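You operate a simulated robot arm through the tools that you are given. There is no shell and no other tool. Be economical: measure what you need, move in short steps, check, and stop when the job is done.

You are at the controls of a simulated robot arm. One attempt, no reset.

Task
Shim the black feeder's brake to the gap on the gauge.
Fine: slacken the yellow knob, push that shim home in the slot, tighten the knob.
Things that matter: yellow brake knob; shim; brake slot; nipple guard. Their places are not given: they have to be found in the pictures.

It is judged by the outcome, as a careful person would: the job done as asked, and still so three seconds after it is handed in. It fails if anything else is knocked over, pushed out of place, dropped, spilled or broken.

Robot
A 7-joint arm with a two-finger parallel gripper, fixed in place. Base frame: the origin is at the foot of the arm, x ahead of it, y to its left, z up; the work surface is at about z = 86.6. Readings come in cm, degrees, newtons and seconds.
With the tool pointing down near the work surface it reaches from about 24 to 68 cm from the base axis. Its first joint turns from -66.0 to 66.0 degrees. Payload 2.4 kg.
The TCP is the grasp point between the finger pads, 3 cm short of the fingertips. In the tool frame z runs along the fingers and y along their closing line. The gripper opens to 9.4 cm. The fingers are 2.8 cm wide and 1 cm thick; the gripper's body (5 by 9.6 cm) begins 5.5 cm behind the TCP.
Orientation is told as [roll, pitch, yaw] about the base's x, y, z axes, in that order, counted from this pose: with the fingers straight down and closing along the base's y, the tool's x points along the base's -x, its y along +y and its z along -z.

Tools
- The arm moves only by the tool step_arm. Its argument "steps" is text: rows parted by semicolons, each of 7 numbers parted by spaces: the shift along the base's x, y, z in cm, then the turn, a rotation vector about the base's x, y, z in degrees, then the gripper command, from -1 (fully open) to 1 (shut), values between in proportion. In form: x y z ax ay az grip; .... A call has 1 to 10 rows; each row shifts and turns the commanded pose from where the row before left it. A row lasts 0.2 s, in which the tool goes at most 5 cm and 8.6 degrees; a call with a longer step from one row to the next is refused whole, and so is a gripper value outside its range. A pose out of reach is approached as far as the arm can. The call stops where the force on the tool passes 70 N (or 10 N more than at its start, if that is more) or the arm is blocked; 0.2 s more then pass. The fingers move at their own pace (about 15.3 cm/s each) and stop on an object; they squeeze with about 33 N. The grip force told is the motor's: it shows also when the fingers shut on nothing. Time passes only in rows, and 0.2 s behind the last, so rows that do not move let the fingers close. The reply holds the time, the measured pose of the TCP, the force on the tool along the base axes, the opening and the grip force, in the units named above and with some noise.
- Cameras (640 x 400 px; columns grow to the right, rows downward): "scene" is fixed at [5.19, 48.6, 145.01]; the picture's right is [-0.60, -0.80, 0.00], its down [-0.41, 0.31, -0.86] and it looks along [0.69, -0.51, -0.51] (base axes); focal length 344 px, centre (320, 200). "wrist" rides on the gripper at [-3.7, 0, -5.8] in the tool frame; the picture's right is [0.00, -1.00, 0.00], its down [0.97, 0.00, -0.24] and it looks along [0.24, 0.00, 0.97] (tool axes); focal length 218 px, centre (320, 200).
- grab_frame(camera): a new picture of that camera. It takes no simulated time.
- locate(camera, pixels): for up to 12 pixels [column, row] of the newest picture of that camera ("zoom" is the newest enlarged one), the place [x, y, z] in the base frame of the surface seen there, good to about 0.2 cm. It takes no simulated time.
- close_up(camera, box): a new picture of the part [left, top, right, bottom] of that camera's present view, enlarged. It takes no simulated time.
- finish_job(): hands the job in; it is judged then, once.

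Go step by step. Measure first, check grasps and placings, and put right what went wrong. The budget is 80 turns and 38 pictures, counting those below and the enlarged ones. Unless the task says otherwise, let go and move clear before handing in, and close with one line.

The tools are called after "Request:" by a JSON object that holds its "api" and its "payload". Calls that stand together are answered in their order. step_arm: Moves the arm, as the interface text tells. Its arguments: {"type":"object","properties":{"steps":{"type":"string"}},"required":["steps"]} The other tools are called the same way: grab_frame (camera) takes a picture; locate (camera, pixels) gives the place of the surface under pixels of a picture; close_up (camera, box) takes an enlarged picture of a part of a camera's view; finish_job () hands the job in.

At the start:

```text
time: 0.0
tcp_pos: [37.45, 1.32, 127.37]
tool_rot: [0.0, 0.0, 0.1]
contact_force: [0.7, -0.6, 0.2]
gripper_width: 9.39
grasp_force: 0.0
```

scene: 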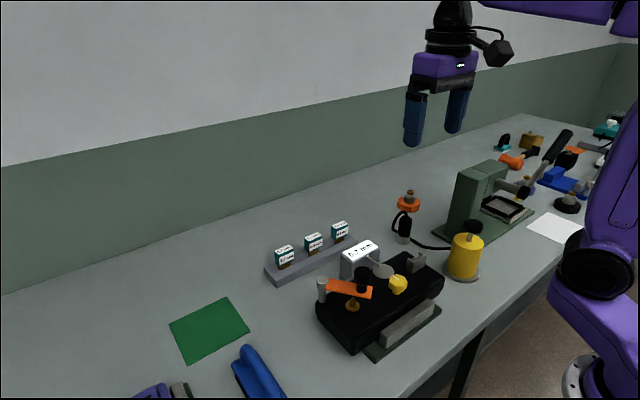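
wrist: 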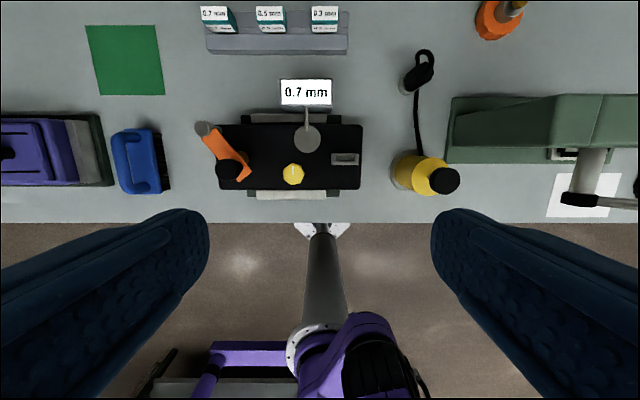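

The gauge at wrist (306,92) reads 0.7 mm, and the rack at the top holds shims labelled 0.7, 0.5 and 0.3 mm. I'll take close-ups of the feeder and the rack.

Request:
{"api": "close_up", "payload": {"camera": "wrist", "box": [190, 70, 390, 210]}}

Request:
{"api": "close_up", "payload": {"camera": "scene", "box": [250, 200, 490, 370]}}

Request:
{"api": "close_up", "payload": {"camera": "wrist", "box": [190, 0, 360, 110]}}

Request:
{"api": "locate", "payload": {"camera": "wrist", "pixels": [[293, 175], [345, 159], [228, 168], [205, 129], [306, 138], [306, 92], [214, 14], [218, 27], [236, 20], [270, 14], [230, 185], [355, 130]]}}

```text
2.86 times, centred on (290, 140) of wrist
```

zoom: 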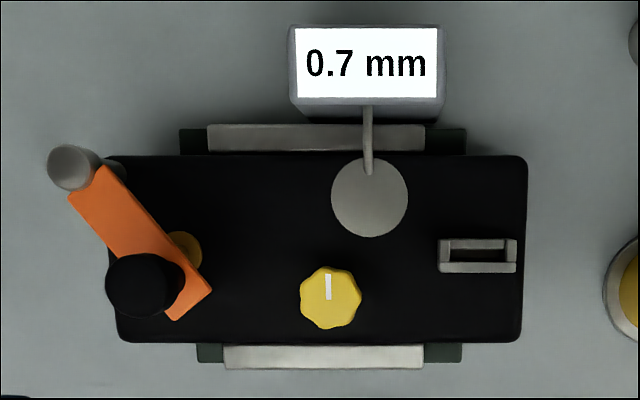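

```text
2.35 times, centred on (370, 285) of scene
```

zoom: 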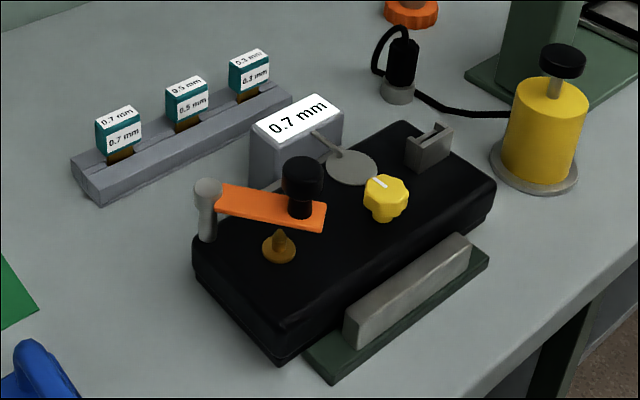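

```text
3.64 times, centred on (275, 55) of wrist
```

zoom: 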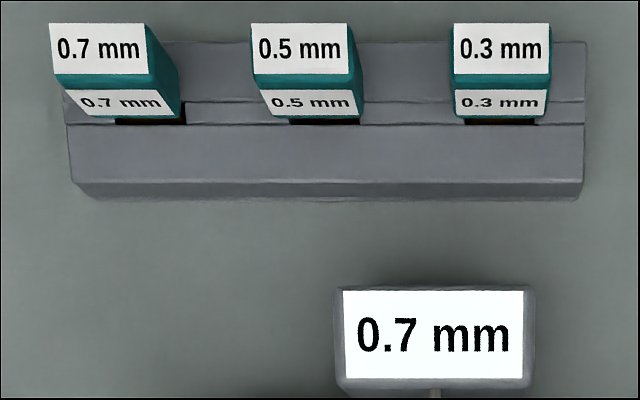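

```text
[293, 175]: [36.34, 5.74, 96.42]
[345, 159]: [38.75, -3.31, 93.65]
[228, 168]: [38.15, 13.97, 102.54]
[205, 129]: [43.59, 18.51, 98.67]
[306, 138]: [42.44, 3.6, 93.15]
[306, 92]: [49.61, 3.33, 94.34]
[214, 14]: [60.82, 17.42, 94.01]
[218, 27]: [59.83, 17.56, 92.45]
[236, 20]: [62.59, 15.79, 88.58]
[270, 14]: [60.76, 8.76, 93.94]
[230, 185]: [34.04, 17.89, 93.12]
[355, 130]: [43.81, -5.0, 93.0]
```

The feeder top is at z≈93, the yellow knob at (36.3, 5.7), the slot at (38.7, -3.4) and the guard's black knob reaches z≈102.5 at y≈14. I'll measure finer points from this zoom before moving in.

Request:
{"api": "close_up", "payload": {"camera": "wrist", "box": [210, 120, 370, 220]}}

Request:
{"api": "step_arm", "payload": {"steps": "0 1 -4 0 0 0 -1; 0 1 -4 0 0 0 -1; 0 1 -4 0 0 0 -1; 0 0 -3 0 0 0 -1; 0 0 0 0 0 0 -1"}}

Request:
{"api": "grab_frame", "payload": {"camera": "wrist"}}

```text
4.00 times, centred on (290, 170) of wrist
```

zoom: 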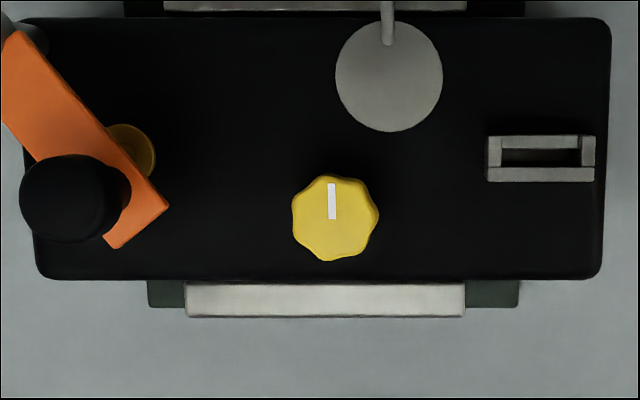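

```text
time: 1.2
tcp_pos: [37.36, 4.39, 112.23]
tool_rot: [0.0, 0.0, -0.1]
contact_force: [0.3, 0.1, 0.0]
gripper_width: 9.36
grasp_force: 0.2
```

```text
31 pictures are left
```

wrist: 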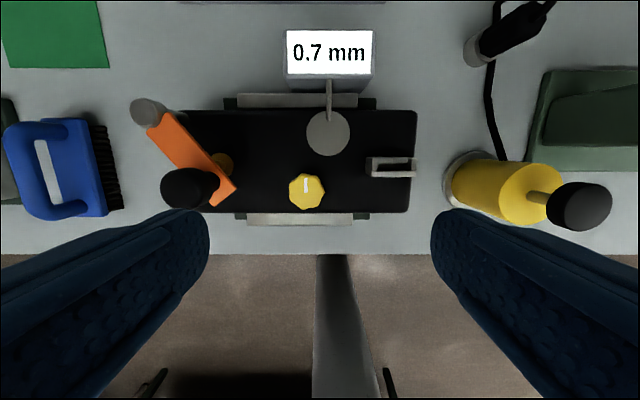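

Request:
{"api": "locate", "payload": {"camera": "wrist", "pixels": [[307, 190], [290, 190], [325, 190], [307, 176], [307, 206], [235, 185], [215, 205], [370, 168], [413, 168], [390, 159], [390, 175], [392, 167]]}}

Request:
{"api": "close_up", "payload": {"camera": "wrist", "box": [270, 120, 430, 220]}}

Request:
{"api": "close_up", "payload": {"camera": "scene", "box": [370, 240, 450, 310]}}

```text
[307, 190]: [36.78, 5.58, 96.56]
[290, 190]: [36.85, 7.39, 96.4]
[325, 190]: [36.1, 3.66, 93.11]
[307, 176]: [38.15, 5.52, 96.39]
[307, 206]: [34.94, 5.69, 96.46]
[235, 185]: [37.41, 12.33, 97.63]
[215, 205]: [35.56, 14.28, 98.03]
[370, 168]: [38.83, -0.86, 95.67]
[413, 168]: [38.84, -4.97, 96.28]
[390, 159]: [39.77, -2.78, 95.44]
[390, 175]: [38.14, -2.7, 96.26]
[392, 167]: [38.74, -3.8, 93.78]
```

```text
4.00 times, centred on (350, 170) of wrist
```

zoom: 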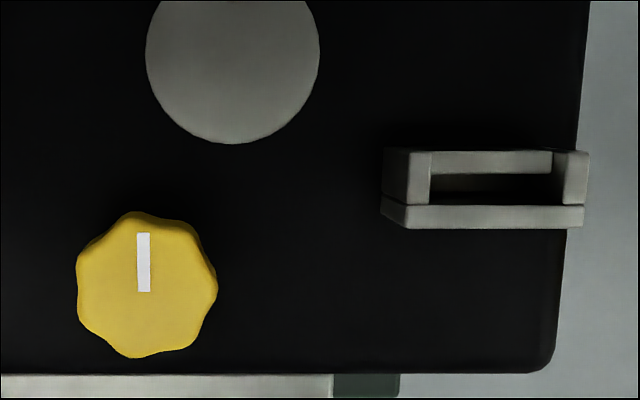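

```text
5.71 times, centred on (410, 275) of scene
```

zoom: 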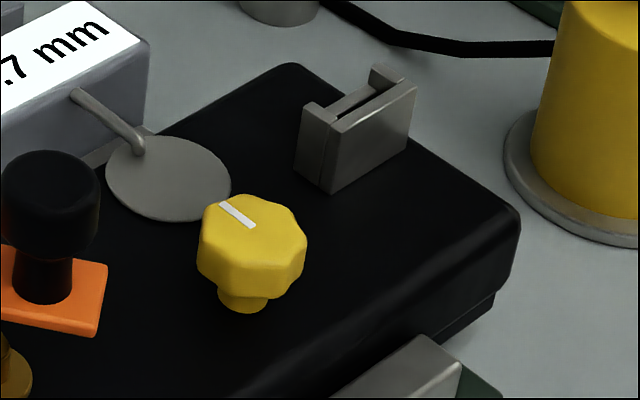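

The knob sits at about (36.55, 5.6), with its top at z 96.45 and ~3.4 cm wide. I'll come down over it with the fingers partly open, to just above it first.

Request:
{"api": "step_arm", "payload": {"steps": "-0.8 1.2 0 0 0 0 -0.2; 0 0 -4 0 0 0 -0.2; 0 0 -4 0 0 0 -0.2; 0 0 -3 0 0 0 -0.2; 0 0 -2 0 0 0 -0.2; 0 0 -2.3 0 0 0 -0.2; 0 0 0 0 0 0 -0.2"}}

Request:
{"api": "grab_frame", "payload": {"camera": "scene"}}

Request:
{"api": "grab_frame", "payload": {"camera": "wrist"}}

```text
time: 2.8
tcp_pos: [36.7, 5.42, 97.18]
tool_rot: [0.0, 0.1, -0.1]
contact_force: [0.4, -0.4, -0.3]
gripper_width: 5.65
grasp_force: 0.0
```

```text
28 pictures are left
```

scene: 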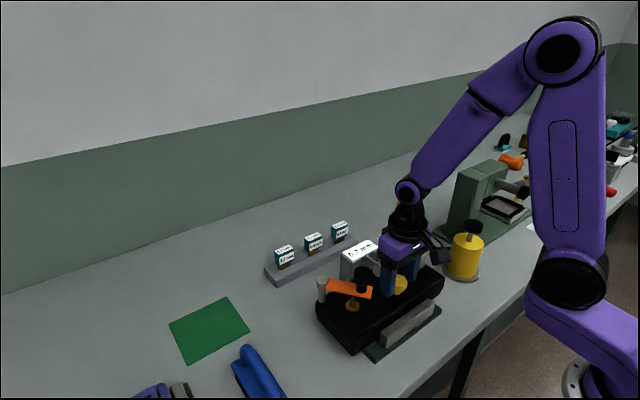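

```text
27 pictures are left
```

wrist: 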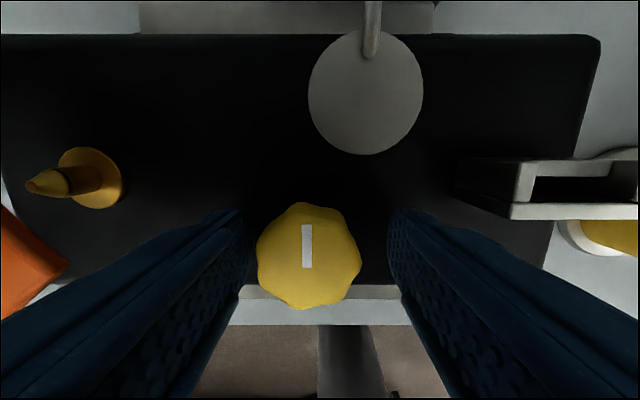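

The knob shows at columns 257–361, slightly left of the finger middle, so I'll locate its edges.

Request:
{"api": "locate", "payload": {"camera": "wrist", "pixels": [[262, 245], [355, 245], [308, 206], [308, 290], [308, 245]]}}

```text
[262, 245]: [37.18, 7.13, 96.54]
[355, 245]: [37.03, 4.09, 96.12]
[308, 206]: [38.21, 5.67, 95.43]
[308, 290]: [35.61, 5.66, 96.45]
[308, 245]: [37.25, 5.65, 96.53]
```

Centre is about (36.55, 5.62). I'll nudge onto it, go down 0.5 cm and close.

Request:
{"api": "step_arm", "payload": {"steps": "-0.13 0.2 -0.5 0 0 0 -0.2; 0 0 0 0 0 0 -0.2; 0 0 0 0 0 0 0.6; 0 0 0 0 0 0 1; 0 0 0 0 0 0 1"}}

```text
time: 4.0
tcp_pos: [36.49, 5.85, 96.73]
tool_rot: [0.1, -0.1, 0.1]
contact_force: [-3.9, 26.6, -7.8]
gripper_width: 3.5
grasp_force: 45.2
```

Gripped at 3.5 cm, with a +y side force of 26 N because the commanded centre is a little off. I'll shift slightly +y to relieve it.

Request:
{"api": "step_arm", "payload": {"steps": "0 0.12 0 0 0 0 1; 0 0 0 0 0 0 1"}}

```text
time: 4.6
tcp_pos: [36.64, 5.76, 96.68]
tool_rot: [0.1, -0.1, 0.0]
contact_force: [4.8, 18.5, -0.2]
gripper_width: 3.52
grasp_force: 45.1
```

Still +18 N, so I'll shift a bit more and then start turning anticlockwise.

Request:
{"api": "step_arm", "payload": {"steps": "0 0.15 0 0 0 0 1; 0 0 0 0 0 0 1; 0 0 0 0 0 6 1; 0 0 0 0 0 6 1; 0 0 0 0 0 6 1; 0 0 0 0 0 0 1"}}

Request:
{"api": "grab_frame", "payload": {"camera": "wrist"}}

```text
time: 6.0
tcp_pos: [36.65, 5.85, 96.75]
tool_rot: [0.0, -0.1, 18.0]
contact_force: [0.6, -10.6, 32.9]
gripper_width: 3.55
grasp_force: 44.7
```

```text
26 pictures are left
```

wrist: 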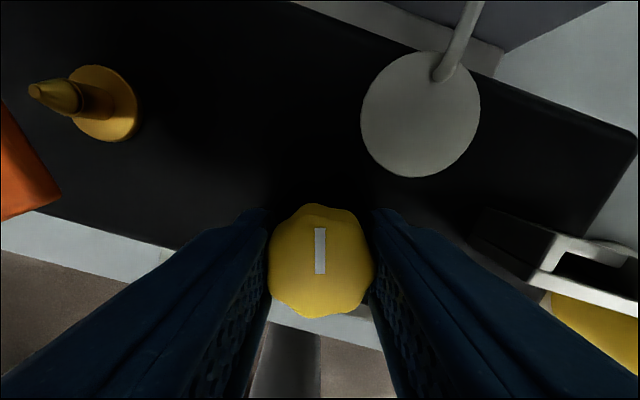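

The knob turns with the gripper (white mark stays aligned), and a +33 N vertical force suggests it rises as it unscrews. I'll ease up slightly and continue turning.

Request:
{"api": "step_arm", "payload": {"steps": "0 -0.07 0.1 0 0 0 1; 0 0 0.03 0 0 6 1; 0 0 0.03 0 0 6 1; 0 0 0.03 0 0 6 1; 0 0 0 0 0 0 1"}}

```text
time: 7.2
tcp_pos: [36.6, 5.84, 96.68]
tool_rot: [0.1, 0.2, 36.2]
contact_force: [5.2, 3.3, -32.9]
gripper_width: 3.49
grasp_force: 45.1
```

The vertical force flipped to -33 N, so I overcompensated. I'll go back down 0.09 and continue turning level.

Request:
{"api": "step_arm", "payload": {"steps": "0 0 -0.09 0 0 0 1; 0 0 0 0 0 6 1; 0 0 0 0 0 6 1; 0 0 0 0 0 6 1; 0 0 0 0 0 6 1; 0 0 0 0 0 0 1"}}

```text
time: 8.6
tcp_pos: [36.54, 5.84, 96.72]
tool_rot: [0.1, 0.0, 60.2]
contact_force: [-2.3, 3.4, -18.4]
gripper_width: 3.51
grasp_force: 45.1
```

Request:
{"api": "step_arm", "payload": {"steps": "0 0 -0.04 0 0 6 1; 0 0 0 0 0 6 1; 0 0 0 0 0 6 1; 0 0 0 0 0 6 1; 0 0 0 0 0 6 1; 0 0 0 0 0 0 1"}}

Request:
{"api": "grab_frame", "payload": {"camera": "wrist"}}

Request:
{"api": "close_up", "payload": {"camera": "scene", "box": [340, 210, 460, 315]}}

```text
time: 10.0
tcp_pos: [36.53, 5.9, 96.75]
tool_rot: [0.0, -0.1, 90.0]
contact_force: [-16.6, 7.7, 31.9]
gripper_width: 3.5
grasp_force: 44.9
```

```text
25 pictures are left
```

wrist: 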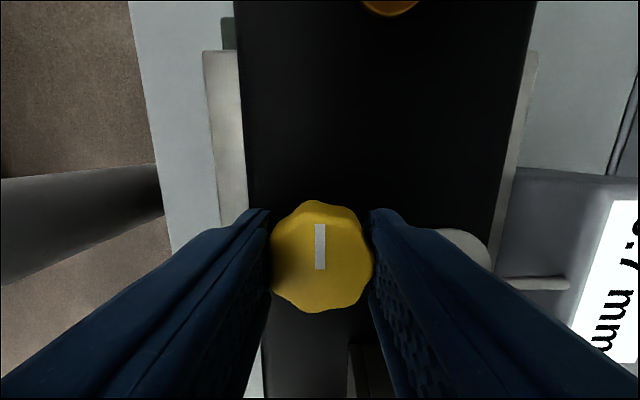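

```text
3.81 times, centred on (400, 262) of scene
```

zoom: 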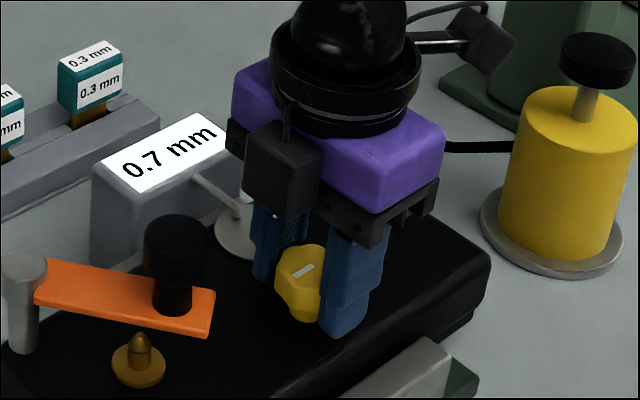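

The mark now points to +y, so the knob has turned 90° anticlockwise. I'll release, rise clear, and turn the wrist back.

Request:
{"api": "step_arm", "payload": {"steps": "0 0 0 0 0 0 -0.15; 0 0 0 0 0 0 -0.15; 0 0 2 0 0 0 -0.15; 0 0 4 0 0 0 -0.15; 0 0 5 0 0 -8 -0.15; 0 0 5 0 0 -8 -0.15; 0 0 0 0 0 -8 -0.15; 0 0 0 0 0 -8 -0.15; 0 0 0 0 0 -8 -0.15; 0 0 0 0 0 -8 -0.15"}}

Request:
{"api": "step_arm", "payload": {"steps": "4 1 0 0 0 -8 -0.2; 4 2 0 0 0 -8 -0.2; 4 2 0 0 0 -8 -0.2; 4 2 0 0 0 -8 -0.2; 4 2 0 0 0 -8 -0.2; 0 2 0 0 0 -2 -0.2; 0 0 0 0 0 0 -0.2"}}

Request:
{"api": "grab_frame", "payload": {"camera": "wrist"}}

Request:
{"api": "close_up", "payload": {"camera": "scene", "box": [260, 210, 460, 330]}}

```text
time: 12.2
tcp_pos: [36.68, 5.65, 112.78]
tool_rot: [0.0, 0.0, 41.8]
contact_force: [-0.2, -0.3, -0.9]
gripper_width: 5.4
grasp_force: 0.2
```

```text
time: 13.8
tcp_pos: [56.75, 16.6, 112.92]
tool_rot: [0.1, 0.1, -0.1]
contact_force: [-0.4, -0.6, 0.5]
gripper_width: 5.64
grasp_force: 0.0
```

```text
23 pictures are left
```

wrist: 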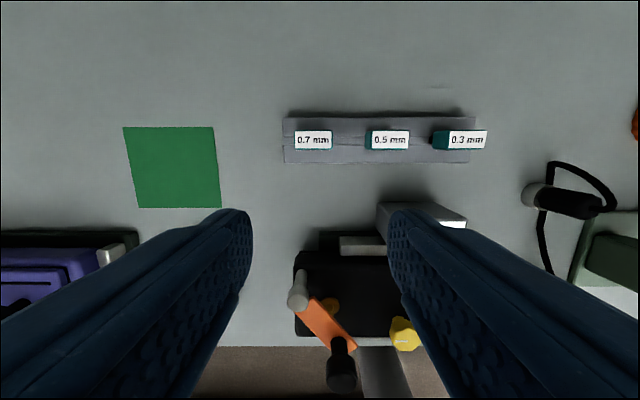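

```text
3.20 times, centred on (360, 270) of scene
```

zoom: 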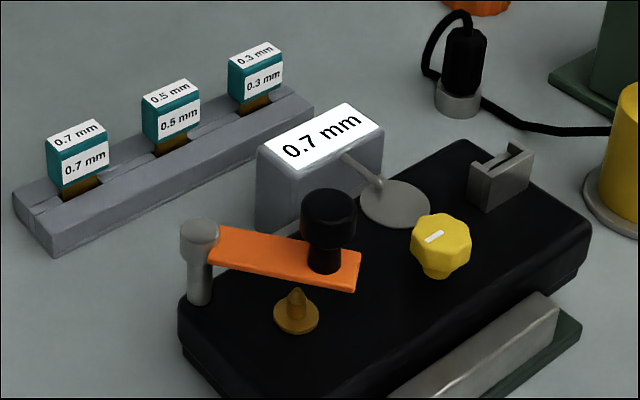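

The knob stayed at its slackened mark. Next I'll locate the edges of the 0.7 shim handle at wrist (313,140).

Request:
{"api": "close_up", "payload": {"camera": "wrist", "box": [270, 100, 430, 200]}}

Request:
{"api": "locate", "payload": {"camera": "wrist", "pixels": [[313, 140], [296, 140], [331, 140], [313, 132], [313, 147], [300, 120], [345, 120], [345, 140], [345, 152], [290, 140]]}}

```text
4.00 times, centred on (350, 150) of wrist
```

zoom: 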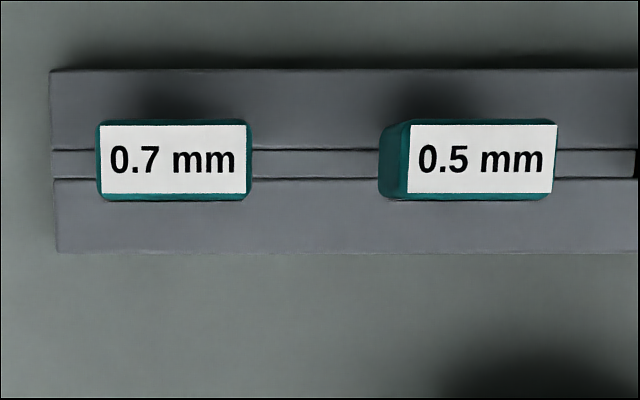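

```text
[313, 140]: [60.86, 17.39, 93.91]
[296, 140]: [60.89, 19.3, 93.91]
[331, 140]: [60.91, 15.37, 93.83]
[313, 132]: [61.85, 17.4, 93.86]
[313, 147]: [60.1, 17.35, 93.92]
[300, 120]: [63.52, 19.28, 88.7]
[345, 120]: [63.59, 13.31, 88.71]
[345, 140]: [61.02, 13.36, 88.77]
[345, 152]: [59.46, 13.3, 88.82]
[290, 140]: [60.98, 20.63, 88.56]
```

The handle is centred at (60.95, 17.36), 4.1 cm wide in y and 2 cm thick, with its top at z 93.9. The slot block is about as wide as the handle, so the fingertips must stay above the handle's lower edge, which I'll measure in a scene zoom.

Request:
{"api": "close_up", "payload": {"camera": "scene", "box": [262, 235, 312, 290]}}

```text
7.27 times, centred on (287, 262) of scene
```

zoom: 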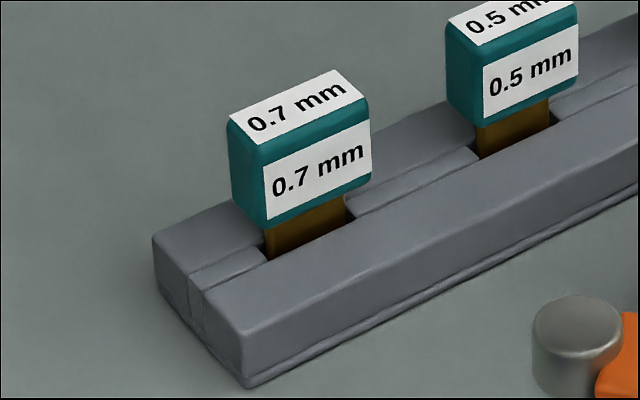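

Request:
{"api": "locate", "payload": {"camera": "zoom", "pixels": [[267, 218], [367, 180], [265, 165], [235, 195], [300, 222], [272, 252], [343, 215], [300, 245], [275, 235], [340, 205], [235, 130]]}}

Request:
{"api": "grab_frame", "payload": {"camera": "scene"}}

Request:
{"api": "locate", "payload": {"camera": "scene", "pixels": [[470, 235], [465, 262], [451, 276], [406, 262], [425, 258], [402, 258], [416, 263]]}}

```text
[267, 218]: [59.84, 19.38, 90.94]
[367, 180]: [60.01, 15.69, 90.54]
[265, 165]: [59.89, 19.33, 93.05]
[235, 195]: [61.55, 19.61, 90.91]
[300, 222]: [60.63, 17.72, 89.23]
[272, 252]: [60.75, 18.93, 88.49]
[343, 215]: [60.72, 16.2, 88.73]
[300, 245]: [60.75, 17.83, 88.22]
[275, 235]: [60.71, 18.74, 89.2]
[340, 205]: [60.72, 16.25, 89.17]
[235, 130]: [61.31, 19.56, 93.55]
```

```text
19 pictures are left
```

scene: 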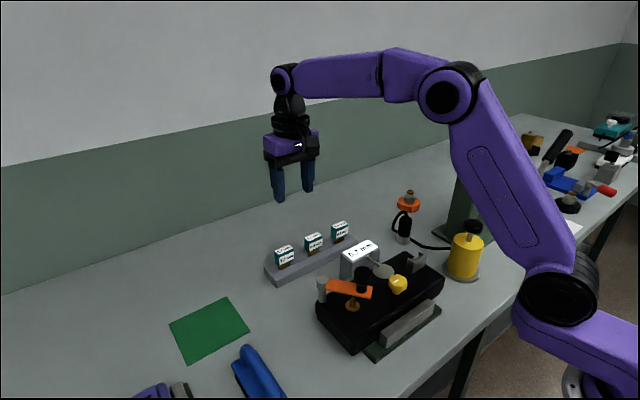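

```text
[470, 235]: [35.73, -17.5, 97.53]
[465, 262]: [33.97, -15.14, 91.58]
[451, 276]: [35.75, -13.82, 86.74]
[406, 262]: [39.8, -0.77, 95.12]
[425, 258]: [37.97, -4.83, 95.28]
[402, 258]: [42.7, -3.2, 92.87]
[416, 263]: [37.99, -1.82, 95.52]
```

The handle's lower edge is at z≈90.6 and the blade runs y 16.15–18.9. I'll grip the handle with tips at about z 90.9, so TCP at 93.9.

Request:
{"api": "step_arm", "payload": {"steps": "4.2 0.76 -2 0 0 0 -0.2; 0 0 -5 0 0 0 -0.2; 0 0 -4 0 0 0 -0.2; 0 0 -4 0 0 0 -0.2; 0 0 -2 0 0 0 -0.2; 0 0 0 0 0 0 -0.2"}}

Request:
{"api": "grab_frame", "payload": {"camera": "wrist"}}

Request:
{"api": "locate", "payload": {"camera": "wrist", "pixels": [[320, 220], [300, 220], [340, 220]]}}

```text
time: 15.2
tcp_pos: [60.7, 17.83, 95.8]
tool_rot: [0.0, 0.0, -0.1]
contact_force: [-0.2, 0.0, 0.3]
gripper_width: 5.64
grasp_force: 0.1
```

```text
18 pictures are left
```

wrist: 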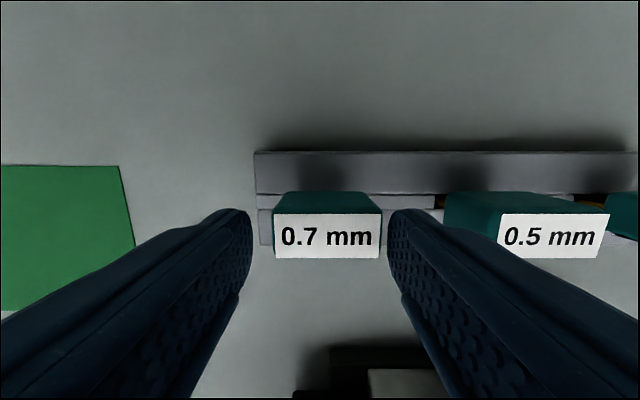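

```text
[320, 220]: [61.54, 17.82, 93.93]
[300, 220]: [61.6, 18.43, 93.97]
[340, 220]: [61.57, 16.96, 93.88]
```

The label centre at column 327 means the handle is about 0.25 cm to -y of the tool. I'll correct, descend 1.9 and close.

Request:
{"api": "step_arm", "payload": {"steps": "0.2 -0.27 0 0 0 0 -0.2; 0 0 -1 0 0 0 -0.2; 0 0 -0.9 0 0 0 -0.2; 0 0 0 0 0 0 -0.2; 0 0 0 0 0 0 0.3; 0 0 0 0 0 0 1; 0 0 0 0 0 0 1"}}

```text
time: 16.8
tcp_pos: [60.91, 17.37, 93.9]
tool_rot: [0.0, 0.0, 0.0]
contact_force: [0.6, 0.4, 0.5]
gripper_width: 4.71
grasp_force: 33.3
```

The fingers stopped at 4.71 cm with 33 N and no side force. I'll lift slowly.

Request:
{"api": "step_arm", "payload": {"steps": "0 0 0.5 0 0 0 1; 0 0 1 0 0 0 1; 0 0 2 0 0 0 1; 0 0 3 0 0 0 1; 0 0 4 0 0 0 1; 0 0 4 0 0 0 1; 0 0 0 0 0 0 1"}}

Request:
{"api": "close_up", "payload": {"camera": "scene", "box": [230, 150, 350, 290]}}

```text
time: 18.4
tcp_pos: [61.13, 16.93, 108.16]
tool_rot: [0.0, 0.0, 0.0]
contact_force: [0.4, 0.9, -0.4]
gripper_width: 4.72
grasp_force: 33.3
```

```text
2.86 times, centred on (290, 220) of scene
```

zoom: 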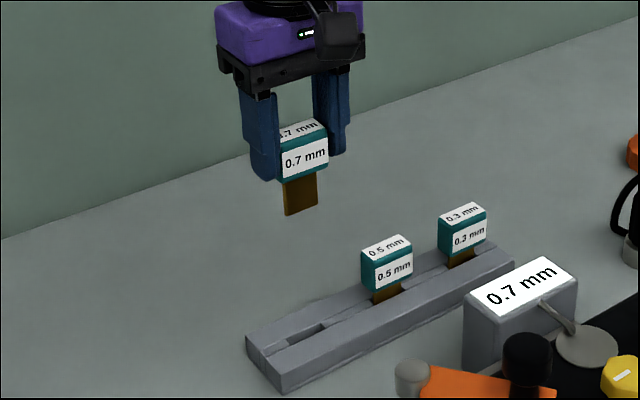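

The shim is up and held straight. I'll carry it to just behind the slot (x≈36.5, y≈-2.9), clear of the guard, and look.

Request:
{"api": "step_arm", "payload": {"steps": "-2.8 -2.6 0 0 0 0 1; -2.8 -2.6 0 0 0 0 1; -2.8 -2.6 0 0 0 0 1; -2.8 -2.6 0 0 0 0 1; -2.8 -2.6 0 0 0 0 1; -2.8 -2.6 0 0 0 0 1; -2.8 -2.6 0 0 0 0 1; -2.8 -2.1 0 0 0 0 1; -2 0 0 0 0 0 1; 0 0 0 0 0 0 1"}}

Request:
{"api": "grab_frame", "payload": {"camera": "wrist"}}

Request:
{"api": "close_up", "payload": {"camera": "scene", "box": [370, 190, 460, 300]}}

```text
time: 20.6
tcp_pos: [36.77, -3.11, 108.32]
tool_rot: [0.1, 0.0, 0.0]
contact_force: [-0.1, -0.2, -1.1]
gripper_width: 4.72
grasp_force: 33.0
```

```text
16 pictures are left
```

wrist: 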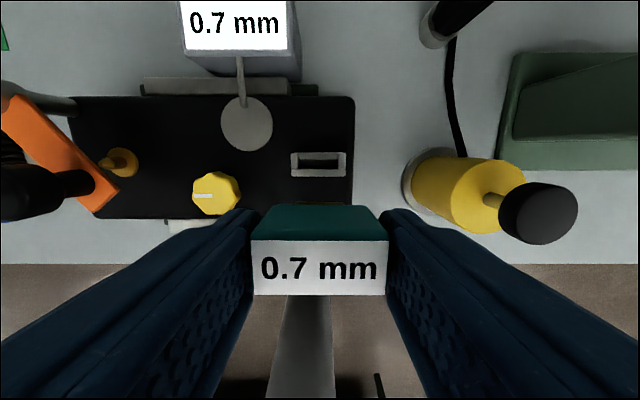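

```text
3.64 times, centred on (415, 245) of scene
```

zoom: 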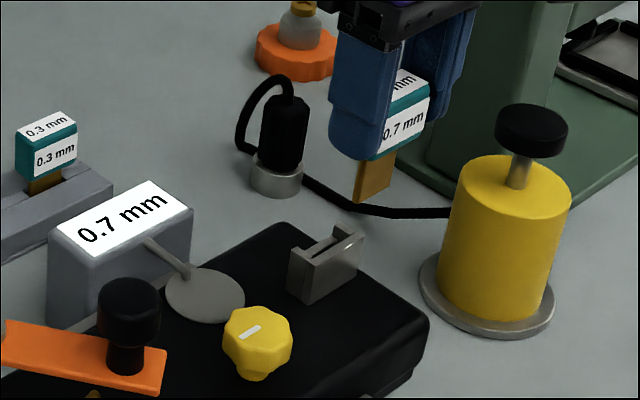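

The slot opening in the wrist view (columns 298–341, centre ≈319.5) lines up with the tool centre at 320. I'll measure it and the blade precisely.

Request:
{"api": "locate", "payload": {"camera": "wrist", "pixels": [[294, 164], [344, 164], [319, 154], [319, 173], [319, 159], [319, 168], [319, 164], [300, 164], [339, 164]]}}

Request:
{"api": "locate", "payload": {"camera": "zoom", "pixels": [[362, 195], [388, 180], [375, 175], [390, 165], [360, 175], [315, 268], [345, 248], [400, 130], [335, 258]]}}

Request:
{"api": "close_up", "payload": {"camera": "wrist", "box": [280, 140, 360, 190]}}

```text
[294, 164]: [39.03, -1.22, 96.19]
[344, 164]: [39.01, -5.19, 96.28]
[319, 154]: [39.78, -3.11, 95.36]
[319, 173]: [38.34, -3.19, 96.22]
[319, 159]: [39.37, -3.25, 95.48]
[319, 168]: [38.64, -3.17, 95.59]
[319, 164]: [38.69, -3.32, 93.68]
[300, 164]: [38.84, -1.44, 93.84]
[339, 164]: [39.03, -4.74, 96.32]
```

```text
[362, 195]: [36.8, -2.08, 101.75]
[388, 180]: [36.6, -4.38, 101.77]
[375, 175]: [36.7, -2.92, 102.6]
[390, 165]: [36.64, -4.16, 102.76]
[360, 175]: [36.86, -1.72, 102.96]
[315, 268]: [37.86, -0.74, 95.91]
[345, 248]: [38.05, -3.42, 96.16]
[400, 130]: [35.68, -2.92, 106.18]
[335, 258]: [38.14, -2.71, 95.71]
```

```text
8.00 times, centred on (320, 165) of wrist
```

zoom: 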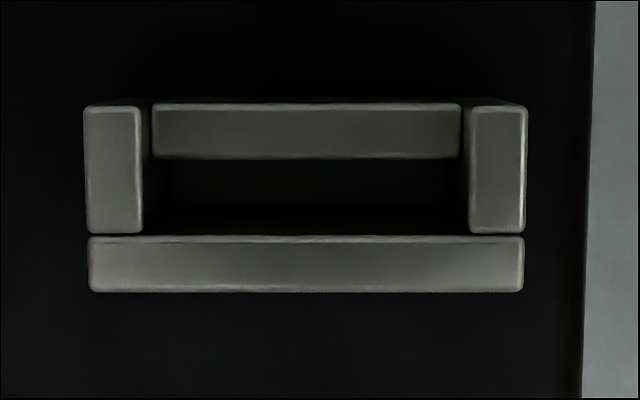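

The opening spans roughly x 38.6–39.3 and y -1.5 to -4.8, and the blade centre is at about (36.8, -3.0) with its tip 6.7 below the TCP. I'll shift +2.15 in x and go down to just above the slot.

Request:
{"api": "step_arm", "payload": {"steps": "2.15 0.03 0 0 0 0 1; 0 0 -2 0 0 0 1; 0 0 -2 0 0 0 1; 0 0 -0.6 0 0 0 1; 0 0 0 0 0 0 1"}}

Request:
{"api": "close_up", "payload": {"camera": "scene", "box": [385, 220, 445, 285]}}

```text
time: 21.8
tcp_pos: [38.9, -2.77, 103.81]
tool_rot: [0.0, 0.1, -0.1]
contact_force: [-0.3, -0.2, -0.3]
gripper_width: 4.72
grasp_force: 32.7
```

```text
6.15 times, centred on (415, 252) of scene
```

zoom: 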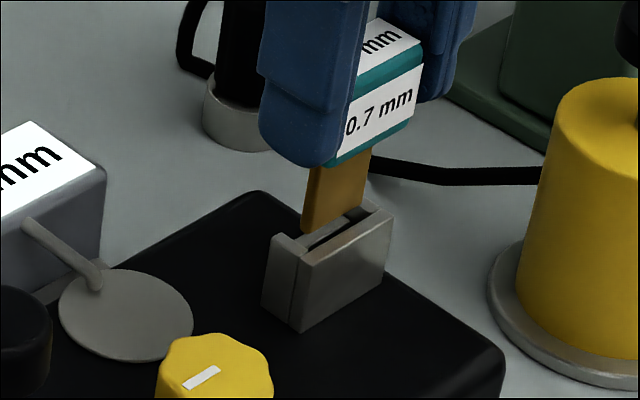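

Request:
{"api": "locate", "payload": {"camera": "zoom", "pixels": [[306, 228], [362, 200], [340, 200], [312, 185], [366, 165], [272, 240], [295, 252], [318, 258], [388, 218], [350, 236], [362, 208], [308, 245]]}}

```text
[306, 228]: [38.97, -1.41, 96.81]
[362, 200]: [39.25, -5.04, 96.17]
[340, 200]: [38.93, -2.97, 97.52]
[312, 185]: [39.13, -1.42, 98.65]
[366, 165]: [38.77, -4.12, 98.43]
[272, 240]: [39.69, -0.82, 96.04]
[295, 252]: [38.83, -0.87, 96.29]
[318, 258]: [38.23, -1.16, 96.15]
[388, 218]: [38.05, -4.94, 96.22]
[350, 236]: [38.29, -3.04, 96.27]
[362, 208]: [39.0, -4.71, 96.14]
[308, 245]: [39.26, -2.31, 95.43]
```

The blade spans y -1.35 to -4.15 (centre ≈-2.77) against the block centre at ≈-3.05, and x is about right. I'll shift -0.2 in y and ease down gently.

Request:
{"api": "step_arm", "payload": {"steps": "-0.06 -0.2 0 0 0 0 1; 0 0 -0.4 0 0 0 1; 0 0 -0.3 0 0 0 1; 0 0 -0.3 0 0 0 1; 0 0 0 0 0 0 1"}}

Request:
{"api": "close_up", "payload": {"camera": "scene", "box": [385, 220, 445, 285]}}

```text
time: 23.0
tcp_pos: [38.83, -3.16, 102.7]
tool_rot: [-0.1, 0.0, 0.0]
contact_force: [-0.5, -1.0, 0.0]
gripper_width: 4.71
grasp_force: 33.0
```

```text
6.15 times, centred on (415, 252) of scene
```

zoom: 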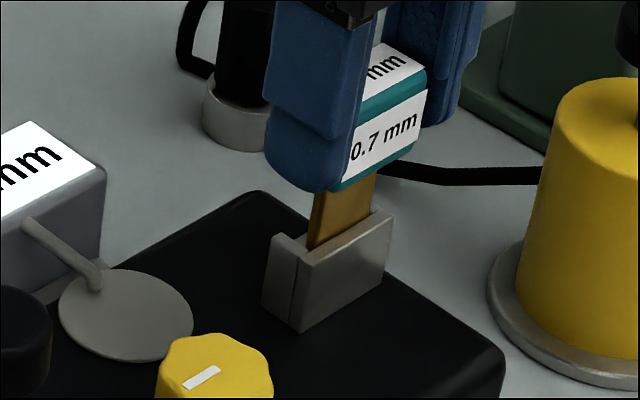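

The blade tip has entered the slot with no contact force. I'll continue down in small steps.

Request:
{"api": "step_arm", "payload": {"steps": "0 0 -0.4 0 0 0 1; 0 0 -0.4 0 0 0 1; 0 0 -0.4 0 0 0 1; 0 0 0 0 0 0 1"}}

```text
time: 24.0
tcp_pos: [38.72, -3.15, 101.71]
tool_rot: [0.0, 0.0, 0.0]
contact_force: [1.7, 6.0, 1.0]
gripper_width: 4.73
grasp_force: 32.9
```

A slight +6 N in y. I'll nudge +0.06 and keep going down.

Request:
{"api": "step_arm", "payload": {"steps": "0 0.06 -0.2 0 0 0 1; 0 0 -0.4 0 0 0 1; 0 0 -0.4 0 0 0 1; 0 0 0 0 0 0 1"}}

Request:
{"api": "close_up", "payload": {"camera": "scene", "box": [385, 220, 445, 285]}}

```text
time: 25.0
tcp_pos: [38.74, -3.26, 100.6]
tool_rot: [0.0, -0.3, -0.1]
contact_force: [5.2, 1.1, 26.0]
gripper_width: 4.72
grasp_force: 33.2
```

```text
6.15 times, centred on (415, 252) of scene
```

zoom: 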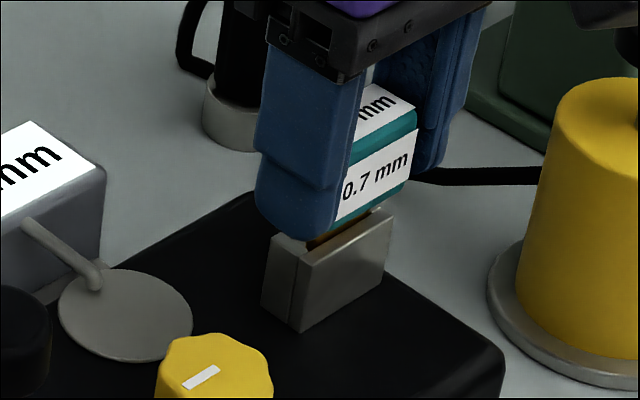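

Fz has risen to 26 N. I'll measure the remaining gap between the handle and the block.

Request:
{"api": "locate", "payload": {"camera": "zoom", "pixels": [[345, 222], [400, 188], [340, 236], [300, 236], [350, 236], [370, 212], [285, 232]]}}

Request:
{"api": "step_arm", "payload": {"steps": "0 0 -0.1 0 0 0 1; 0 0 0 0 0 0 1"}}

```text
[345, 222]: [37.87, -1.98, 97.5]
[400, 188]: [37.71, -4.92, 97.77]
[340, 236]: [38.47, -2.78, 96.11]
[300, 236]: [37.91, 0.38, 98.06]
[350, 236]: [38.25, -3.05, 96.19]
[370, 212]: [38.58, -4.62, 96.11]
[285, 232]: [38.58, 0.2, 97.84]
```

```text
time: 25.6
tcp_pos: [38.79, -3.21, 100.38]
tool_rot: [0.0, -0.1, 0.0]
contact_force: [4.8, 0.8, 26.1]
gripper_width: 4.71
grasp_force: 33.3
```

Force stayed at 26 N as it moved 0.1 further, so it's sliding friction rather than a stop. I'll continue with small steps.

Request:
{"api": "step_arm", "payload": {"steps": "-0.02 0 -0.2 0 0 0 1; 0 0 -0.2 0 0 0 1; 0 0 0 0 0 0 1"}}

Request:
{"api": "close_up", "payload": {"camera": "scene", "box": [385, 220, 445, 285]}}

```text
time: 26.4
tcp_pos: [38.63, -3.14, 100.04]
tool_rot: [0.0, -0.1, 0.0]
contact_force: [4.8, -1.1, 24.5]
gripper_width: 4.72
grasp_force: 33.3
```

```text
6.15 times, centred on (415, 252) of scene
```

zoom: 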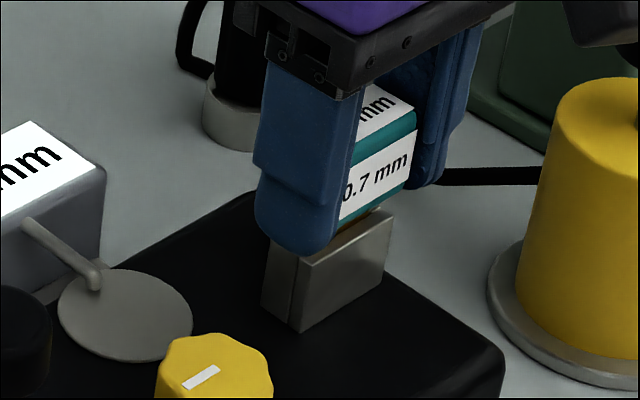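

The handle stayed at the same pixels while the fingers slid down about 0.4 cm, so the shim hit a stop. Its tip should be near z 93.8, which matches the slot floor. I'll release, rise and check.

Request:
{"api": "step_arm", "payload": {"steps": "0 0 0 0 0 0 0; 0 0 0 0 0 0 -0.25; 0 0 1 0 0 0 -0.25; 0 0 3 0 0 0 -0.25; 0 0 4 0 0 0 -0.25; -2 0 0 0 0 0 -0.25; 0 0 0 0 0 0 -0.25"}}

Request:
{"api": "close_up", "payload": {"camera": "scene", "box": [385, 220, 445, 285]}}

Request:
{"api": "locate", "payload": {"camera": "zoom", "pixels": [[345, 222], [400, 188], [375, 105], [320, 235], [350, 236], [370, 212], [380, 180], [315, 245]]}}

```text
time: 28.0
tcp_pos: [36.66, -3.1, 108.17]
tool_rot: [0.1, 0.0, 0.0]
contact_force: [0.3, 0.7, -0.3]
gripper_width: 5.87
grasp_force: 0.0
```

```text
6.15 times, centred on (415, 252) of scene
```

zoom: 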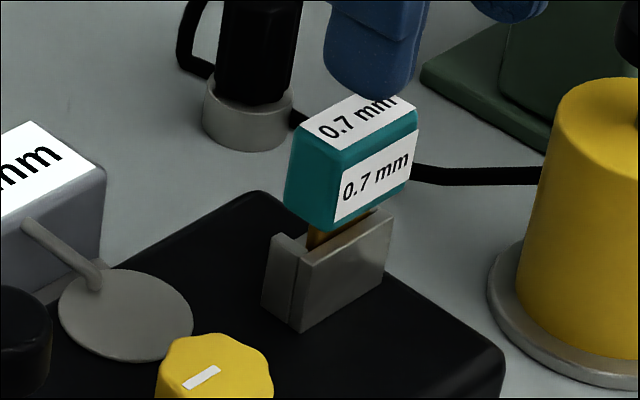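

```text
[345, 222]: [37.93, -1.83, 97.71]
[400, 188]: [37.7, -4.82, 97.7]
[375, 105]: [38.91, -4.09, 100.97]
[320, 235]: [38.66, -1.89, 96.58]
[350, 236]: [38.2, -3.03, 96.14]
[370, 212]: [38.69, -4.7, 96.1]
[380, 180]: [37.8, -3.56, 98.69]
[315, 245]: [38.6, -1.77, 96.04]
```

The shim stands upright with its handle top at z≈100.95, and it may be short of the floor by a few mm. I'll press on it from above with closed fingers to make sure it is home.

Request:
{"api": "step_arm", "payload": {"steps": "0 0 0 0 0 0 0.5; 2.1 0.05 0 0 0 0 1; 0 0 -1.5 0 0 0 1; 0 0 -1.5 0 0 0 1; 0 0 -0.6 0 0 0 1; 0 0 0 0 0 0 1"}}

Request:
{"api": "step_arm", "payload": {"steps": "0 0 -0.3 0 0 0 1; 0 0 -0.15 0 0 0 1; 0 0 0 0 0 0 1"}}

```text
time: 29.4
tcp_pos: [38.7, -2.86, 104.31]
tool_rot: [0.0, -0.1, -0.1]
contact_force: [-0.2, 0.0, -0.2]
gripper_width: 0.0
grasp_force: 32.9
```

```text
time: 30.2
tcp_pos: [38.8, -2.84, 104.02]
tool_rot: [0.0, 0.0, -0.1]
contact_force: [-0.9, -0.2, 0.4]
gripper_width: 0.01
grasp_force: 33.0
```

Request:
{"api": "step_arm", "payload": {"steps": "0 0 -0.1 0 0 0 1; 0 0 -0.1 0 0 0 1; 0 0 0 0 0 0 1"}}

```text
time: 31.0
tcp_pos: [38.77, -2.95, 103.93]
tool_rot: [0.0, -0.3, -0.1]
contact_force: [-4.0, 3.9, 42.4]
gripper_width: 0.0
grasp_force: 32.4
```

Contact at z≈103.9 with 42 N. I'll press 0.1 more to see whether it moves.

Request:
{"api": "step_arm", "payload": {"steps": "0 0 -0.05 0 0 0 1; 0 0 0 0 0 0 1"}}

Request:
{"api": "close_up", "payload": {"camera": "scene", "box": [385, 220, 445, 285]}}

```text
time: 31.6
tcp_pos: [38.8, -3.06, 103.88]
tool_rot: [0.1, -0.3, -0.1]
contact_force: [-4.5, 4.4, 48.5]
gripper_width: 0.01
grasp_force: 33.3
```

```text
6.15 times, centred on (415, 252) of scene
```

zoom: 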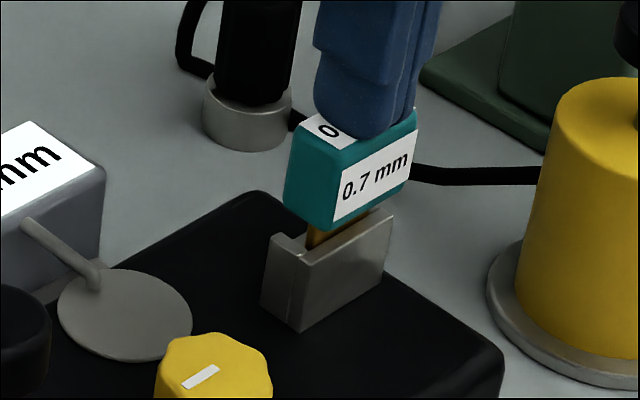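

The shim doesn't budge under 48 N, so it's seated on the slot floor. Next I'll rise, turn the wrist back to +90° and go over the knob to tighten it.

Request:
{"api": "step_arm", "payload": {"steps": "0 0 2 0 0 0 1; 0 0 4 0 0 0 1; 0 0 4 0 0 0 -0.2; -1 4 0 0 0 8 -0.2; -1.25 4.8 0 0 0 8 -0.2; 0 0 0 0 0 8 -0.2; 0 0 0 0 0 8 -0.2; 0 0 0 0 0 8 -0.2; 0 0 0 0 0 8 -0.2; 0 0 0 0 0 8 -0.2"}}

Request:
{"api": "step_arm", "payload": {"steps": "0 0 0 0 0 8 -0.2; 0 0 0 0 0 8 -0.2; 0 0 0 0 0 8 -0.2; 0 0 0 0 0 8 -0.2; 0 0 0 0 0 2 -0.2; 0 0 -5 0 0 0 -0.2; 0 0 -5 0 0 0 -0.2; 0 0 -3.5 0 0 0 -0.2; 0 0 0 0 0 0 -0.2"}}

Request:
{"api": "grab_frame", "payload": {"camera": "wrist"}}

Request:
{"api": "locate", "payload": {"camera": "wrist", "pixels": [[320, 250], [280, 245], [360, 245], [320, 215], [320, 290]]}}

```text
time: 33.8
tcp_pos: [36.57, 5.83, 113.79]
tool_rot: [0.0, 0.0, 56.3]
contact_force: [-0.5, 0.3, 0.5]
gripper_width: 5.65
grasp_force: 0.1
```

```text
time: 35.8
tcp_pos: [36.65, 5.52, 100.26]
tool_rot: [0.0, 0.0, 90.0]
contact_force: [-0.8, -0.2, 0.1]
gripper_width: 5.64
grasp_force: 0.1
```

```text
7 pictures are left
```

wrist: 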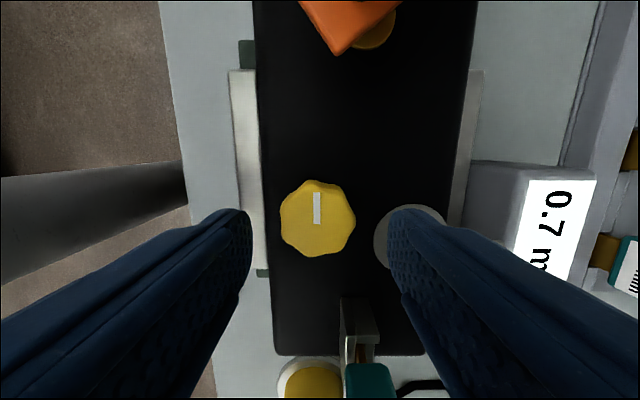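

```text
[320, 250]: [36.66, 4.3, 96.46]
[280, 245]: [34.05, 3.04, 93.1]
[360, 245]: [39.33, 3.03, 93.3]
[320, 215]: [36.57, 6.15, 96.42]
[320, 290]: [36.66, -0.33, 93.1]
```

The knob sits centred between the fingers (columns 280–356) with its mark still at +y. I'll descend to z≈96.7 and grip.

Request:
{"api": "step_arm", "payload": {"steps": "-0.05 0 -2 0 0 0 -0.2; 0 0 -1.5 0 0 0 -0.2; 0 0 0 0 0 0 -0.2; 0 0 0 0 0 0 0.6; 0 0 0 0 0 0 1; 0 0 0 0 0 0 1"}}

```text
time: 37.2
tcp_pos: [36.5, 5.62, 96.71]
tool_rot: [0.0, -0.1, 90.0]
contact_force: [-0.8, 1.0, -6.8]
gripper_width: 3.49
grasp_force: 44.9
```

Gripped at 3.49 cm with low forces. I'll turn clockwise.

Request:
{"api": "step_arm", "payload": {"steps": "0 0 0 0 0 -6 1; 0 0 0 0 0 -6 1; 0 0 0 0 0 -6 1; 0 0 0 0 0 -6 1; 0 0 0 0 0 -6 1; 0 0 0 0 0 0 1"}}

Request:
{"api": "step_arm", "payload": {"steps": "0 0 0 0 0 -6 1; 0 0 0 0 0 -6 1; 0 0 0 0 0 -6 1; 0 0 0 0 0 -6 1; 0 0 0 0 0 -6 1; 0 0 0 0 0 0 1"}}

```text
time: 38.6
tcp_pos: [36.48, 5.64, 96.79]
tool_rot: [0.1, 0.1, 59.9]
contact_force: [-10.4, -14.8, 18.1]
gripper_width: 3.51
grasp_force: 44.7
```

```text
time: 40.0
tcp_pos: [36.3, 5.67, 96.68]
tool_rot: [0.1, 0.2, 30.0]
contact_force: [-19.3, -9.1, 12.2]
gripper_width: 3.47
grasp_force: 45.1
```

Turning well. The side force of -19 N in x and -9 N in y needs a small relief, then I'll do the last 30°.

Request:
{"api": "step_arm", "payload": {"steps": "-0.05 -0.03 0.03 0 0 -6 1; 0 0 0 0 0 -6 1; 0 0 0 0 0 -6 1; 0 0 0 0 0 -6 1; 0 0 0 0 0 -6 1; 0 0 0 0 0 0 1"}}

Request:
{"api": "grab_frame", "payload": {"camera": "wrist"}}

```text
time: 41.4
tcp_pos: [36.42, 5.87, 96.77]
tool_rot: [0.0, 0.1, -0.2]
contact_force: [-14.8, 5.7, 16.1]
gripper_width: 3.49
grasp_force: 45.2
```

```text
6 pictures are left
```

wrist: 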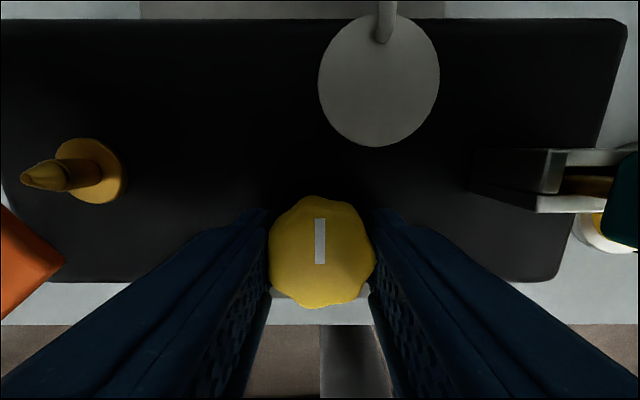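

The mark is back at its original +x direction. I'll try a few degrees more to feel whether it's at its tight stop.

Request:
{"api": "step_arm", "payload": {"steps": "0 0 0 0 0 -4 1; 0 0 0 0 0 -4 1; 0 0 0 0 0 0 1"}}

Request:
{"api": "close_up", "payload": {"camera": "wrist", "box": [240, 170, 400, 330]}}

```text
time: 42.2
tcp_pos: [36.39, 5.81, 96.85]
tool_rot: [-0.1, -0.1, -8.0]
contact_force: [-2.7, 9.1, -22.1]
gripper_width: 3.53
grasp_force: 44.8
```

```text
2.50 times, centred on (320, 250) of wrist
```

zoom: 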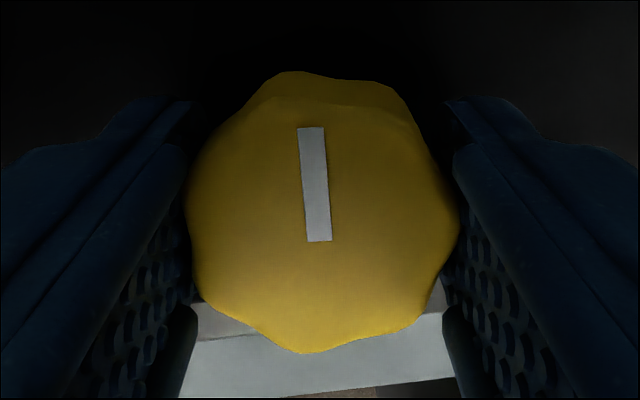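

The mark now sits tilted against the fingers, so the knob stopped while the gripper slipped past it: it is tight at its stop. I'll release and move clear.

Request:
{"api": "step_arm", "payload": {"steps": "0 0 0 0 0 4 1; 0 0 0 0 0 4 1; 0 0 0 0 0 0 -0.15; 0 0 0 0 0 0 -0.15; 0 0 2 0 0 0 -0.15; 0 0 4 0 0 0 -0.15; 0 0 5 0 0 0 -0.15; 0 0 5 0 0 0 -0.15; 0 0 5 0 0 0 -0.15; 0 0 0 0 0 0 -0.15"}}

Request:
{"api": "grab_frame", "payload": {"camera": "wrist"}}

Request:
{"api": "close_up", "payload": {"camera": "scene", "box": [260, 200, 480, 350]}}

```text
time: 44.4
tcp_pos: [36.55, 5.56, 117.86]
tool_rot: [0.1, 0.0, 0.0]
contact_force: [-0.9, -0.5, -0.4]
gripper_width: 5.43
grasp_force: 0.1
```

```text
4 pictures are left
```

wrist: 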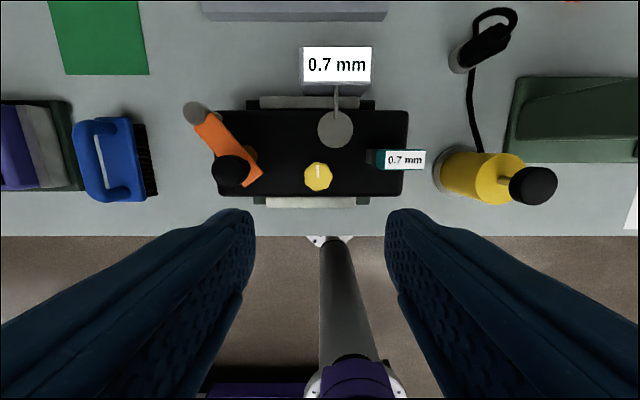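

```text
2.67 times, centred on (370, 275) of scene
```

zoom: 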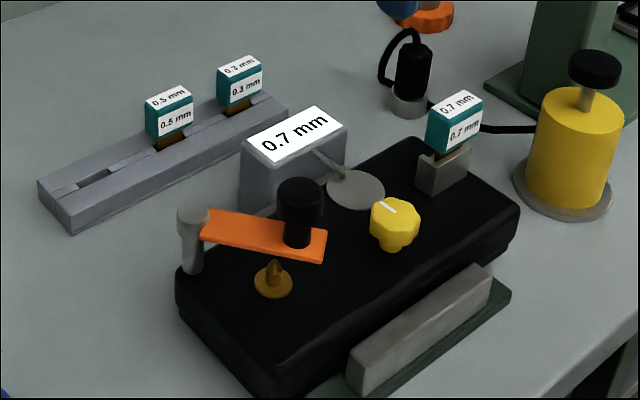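

The 0.7 mm shim stands in the slot, the knob mark is back at its tight position, and the guard, gauge and other shims look as they were at the start. I'll hand it in.

Request:
{"api": "finish_job", "payload": {}}

```text
The job is handed in.
```

I slackened the yellow knob 90°, pushed the 0.7 mm shim to match the gauge down into the brake slot until it wouldn't move under 48 N, then tightened the knob back to its stop; nothing else was disturbed.
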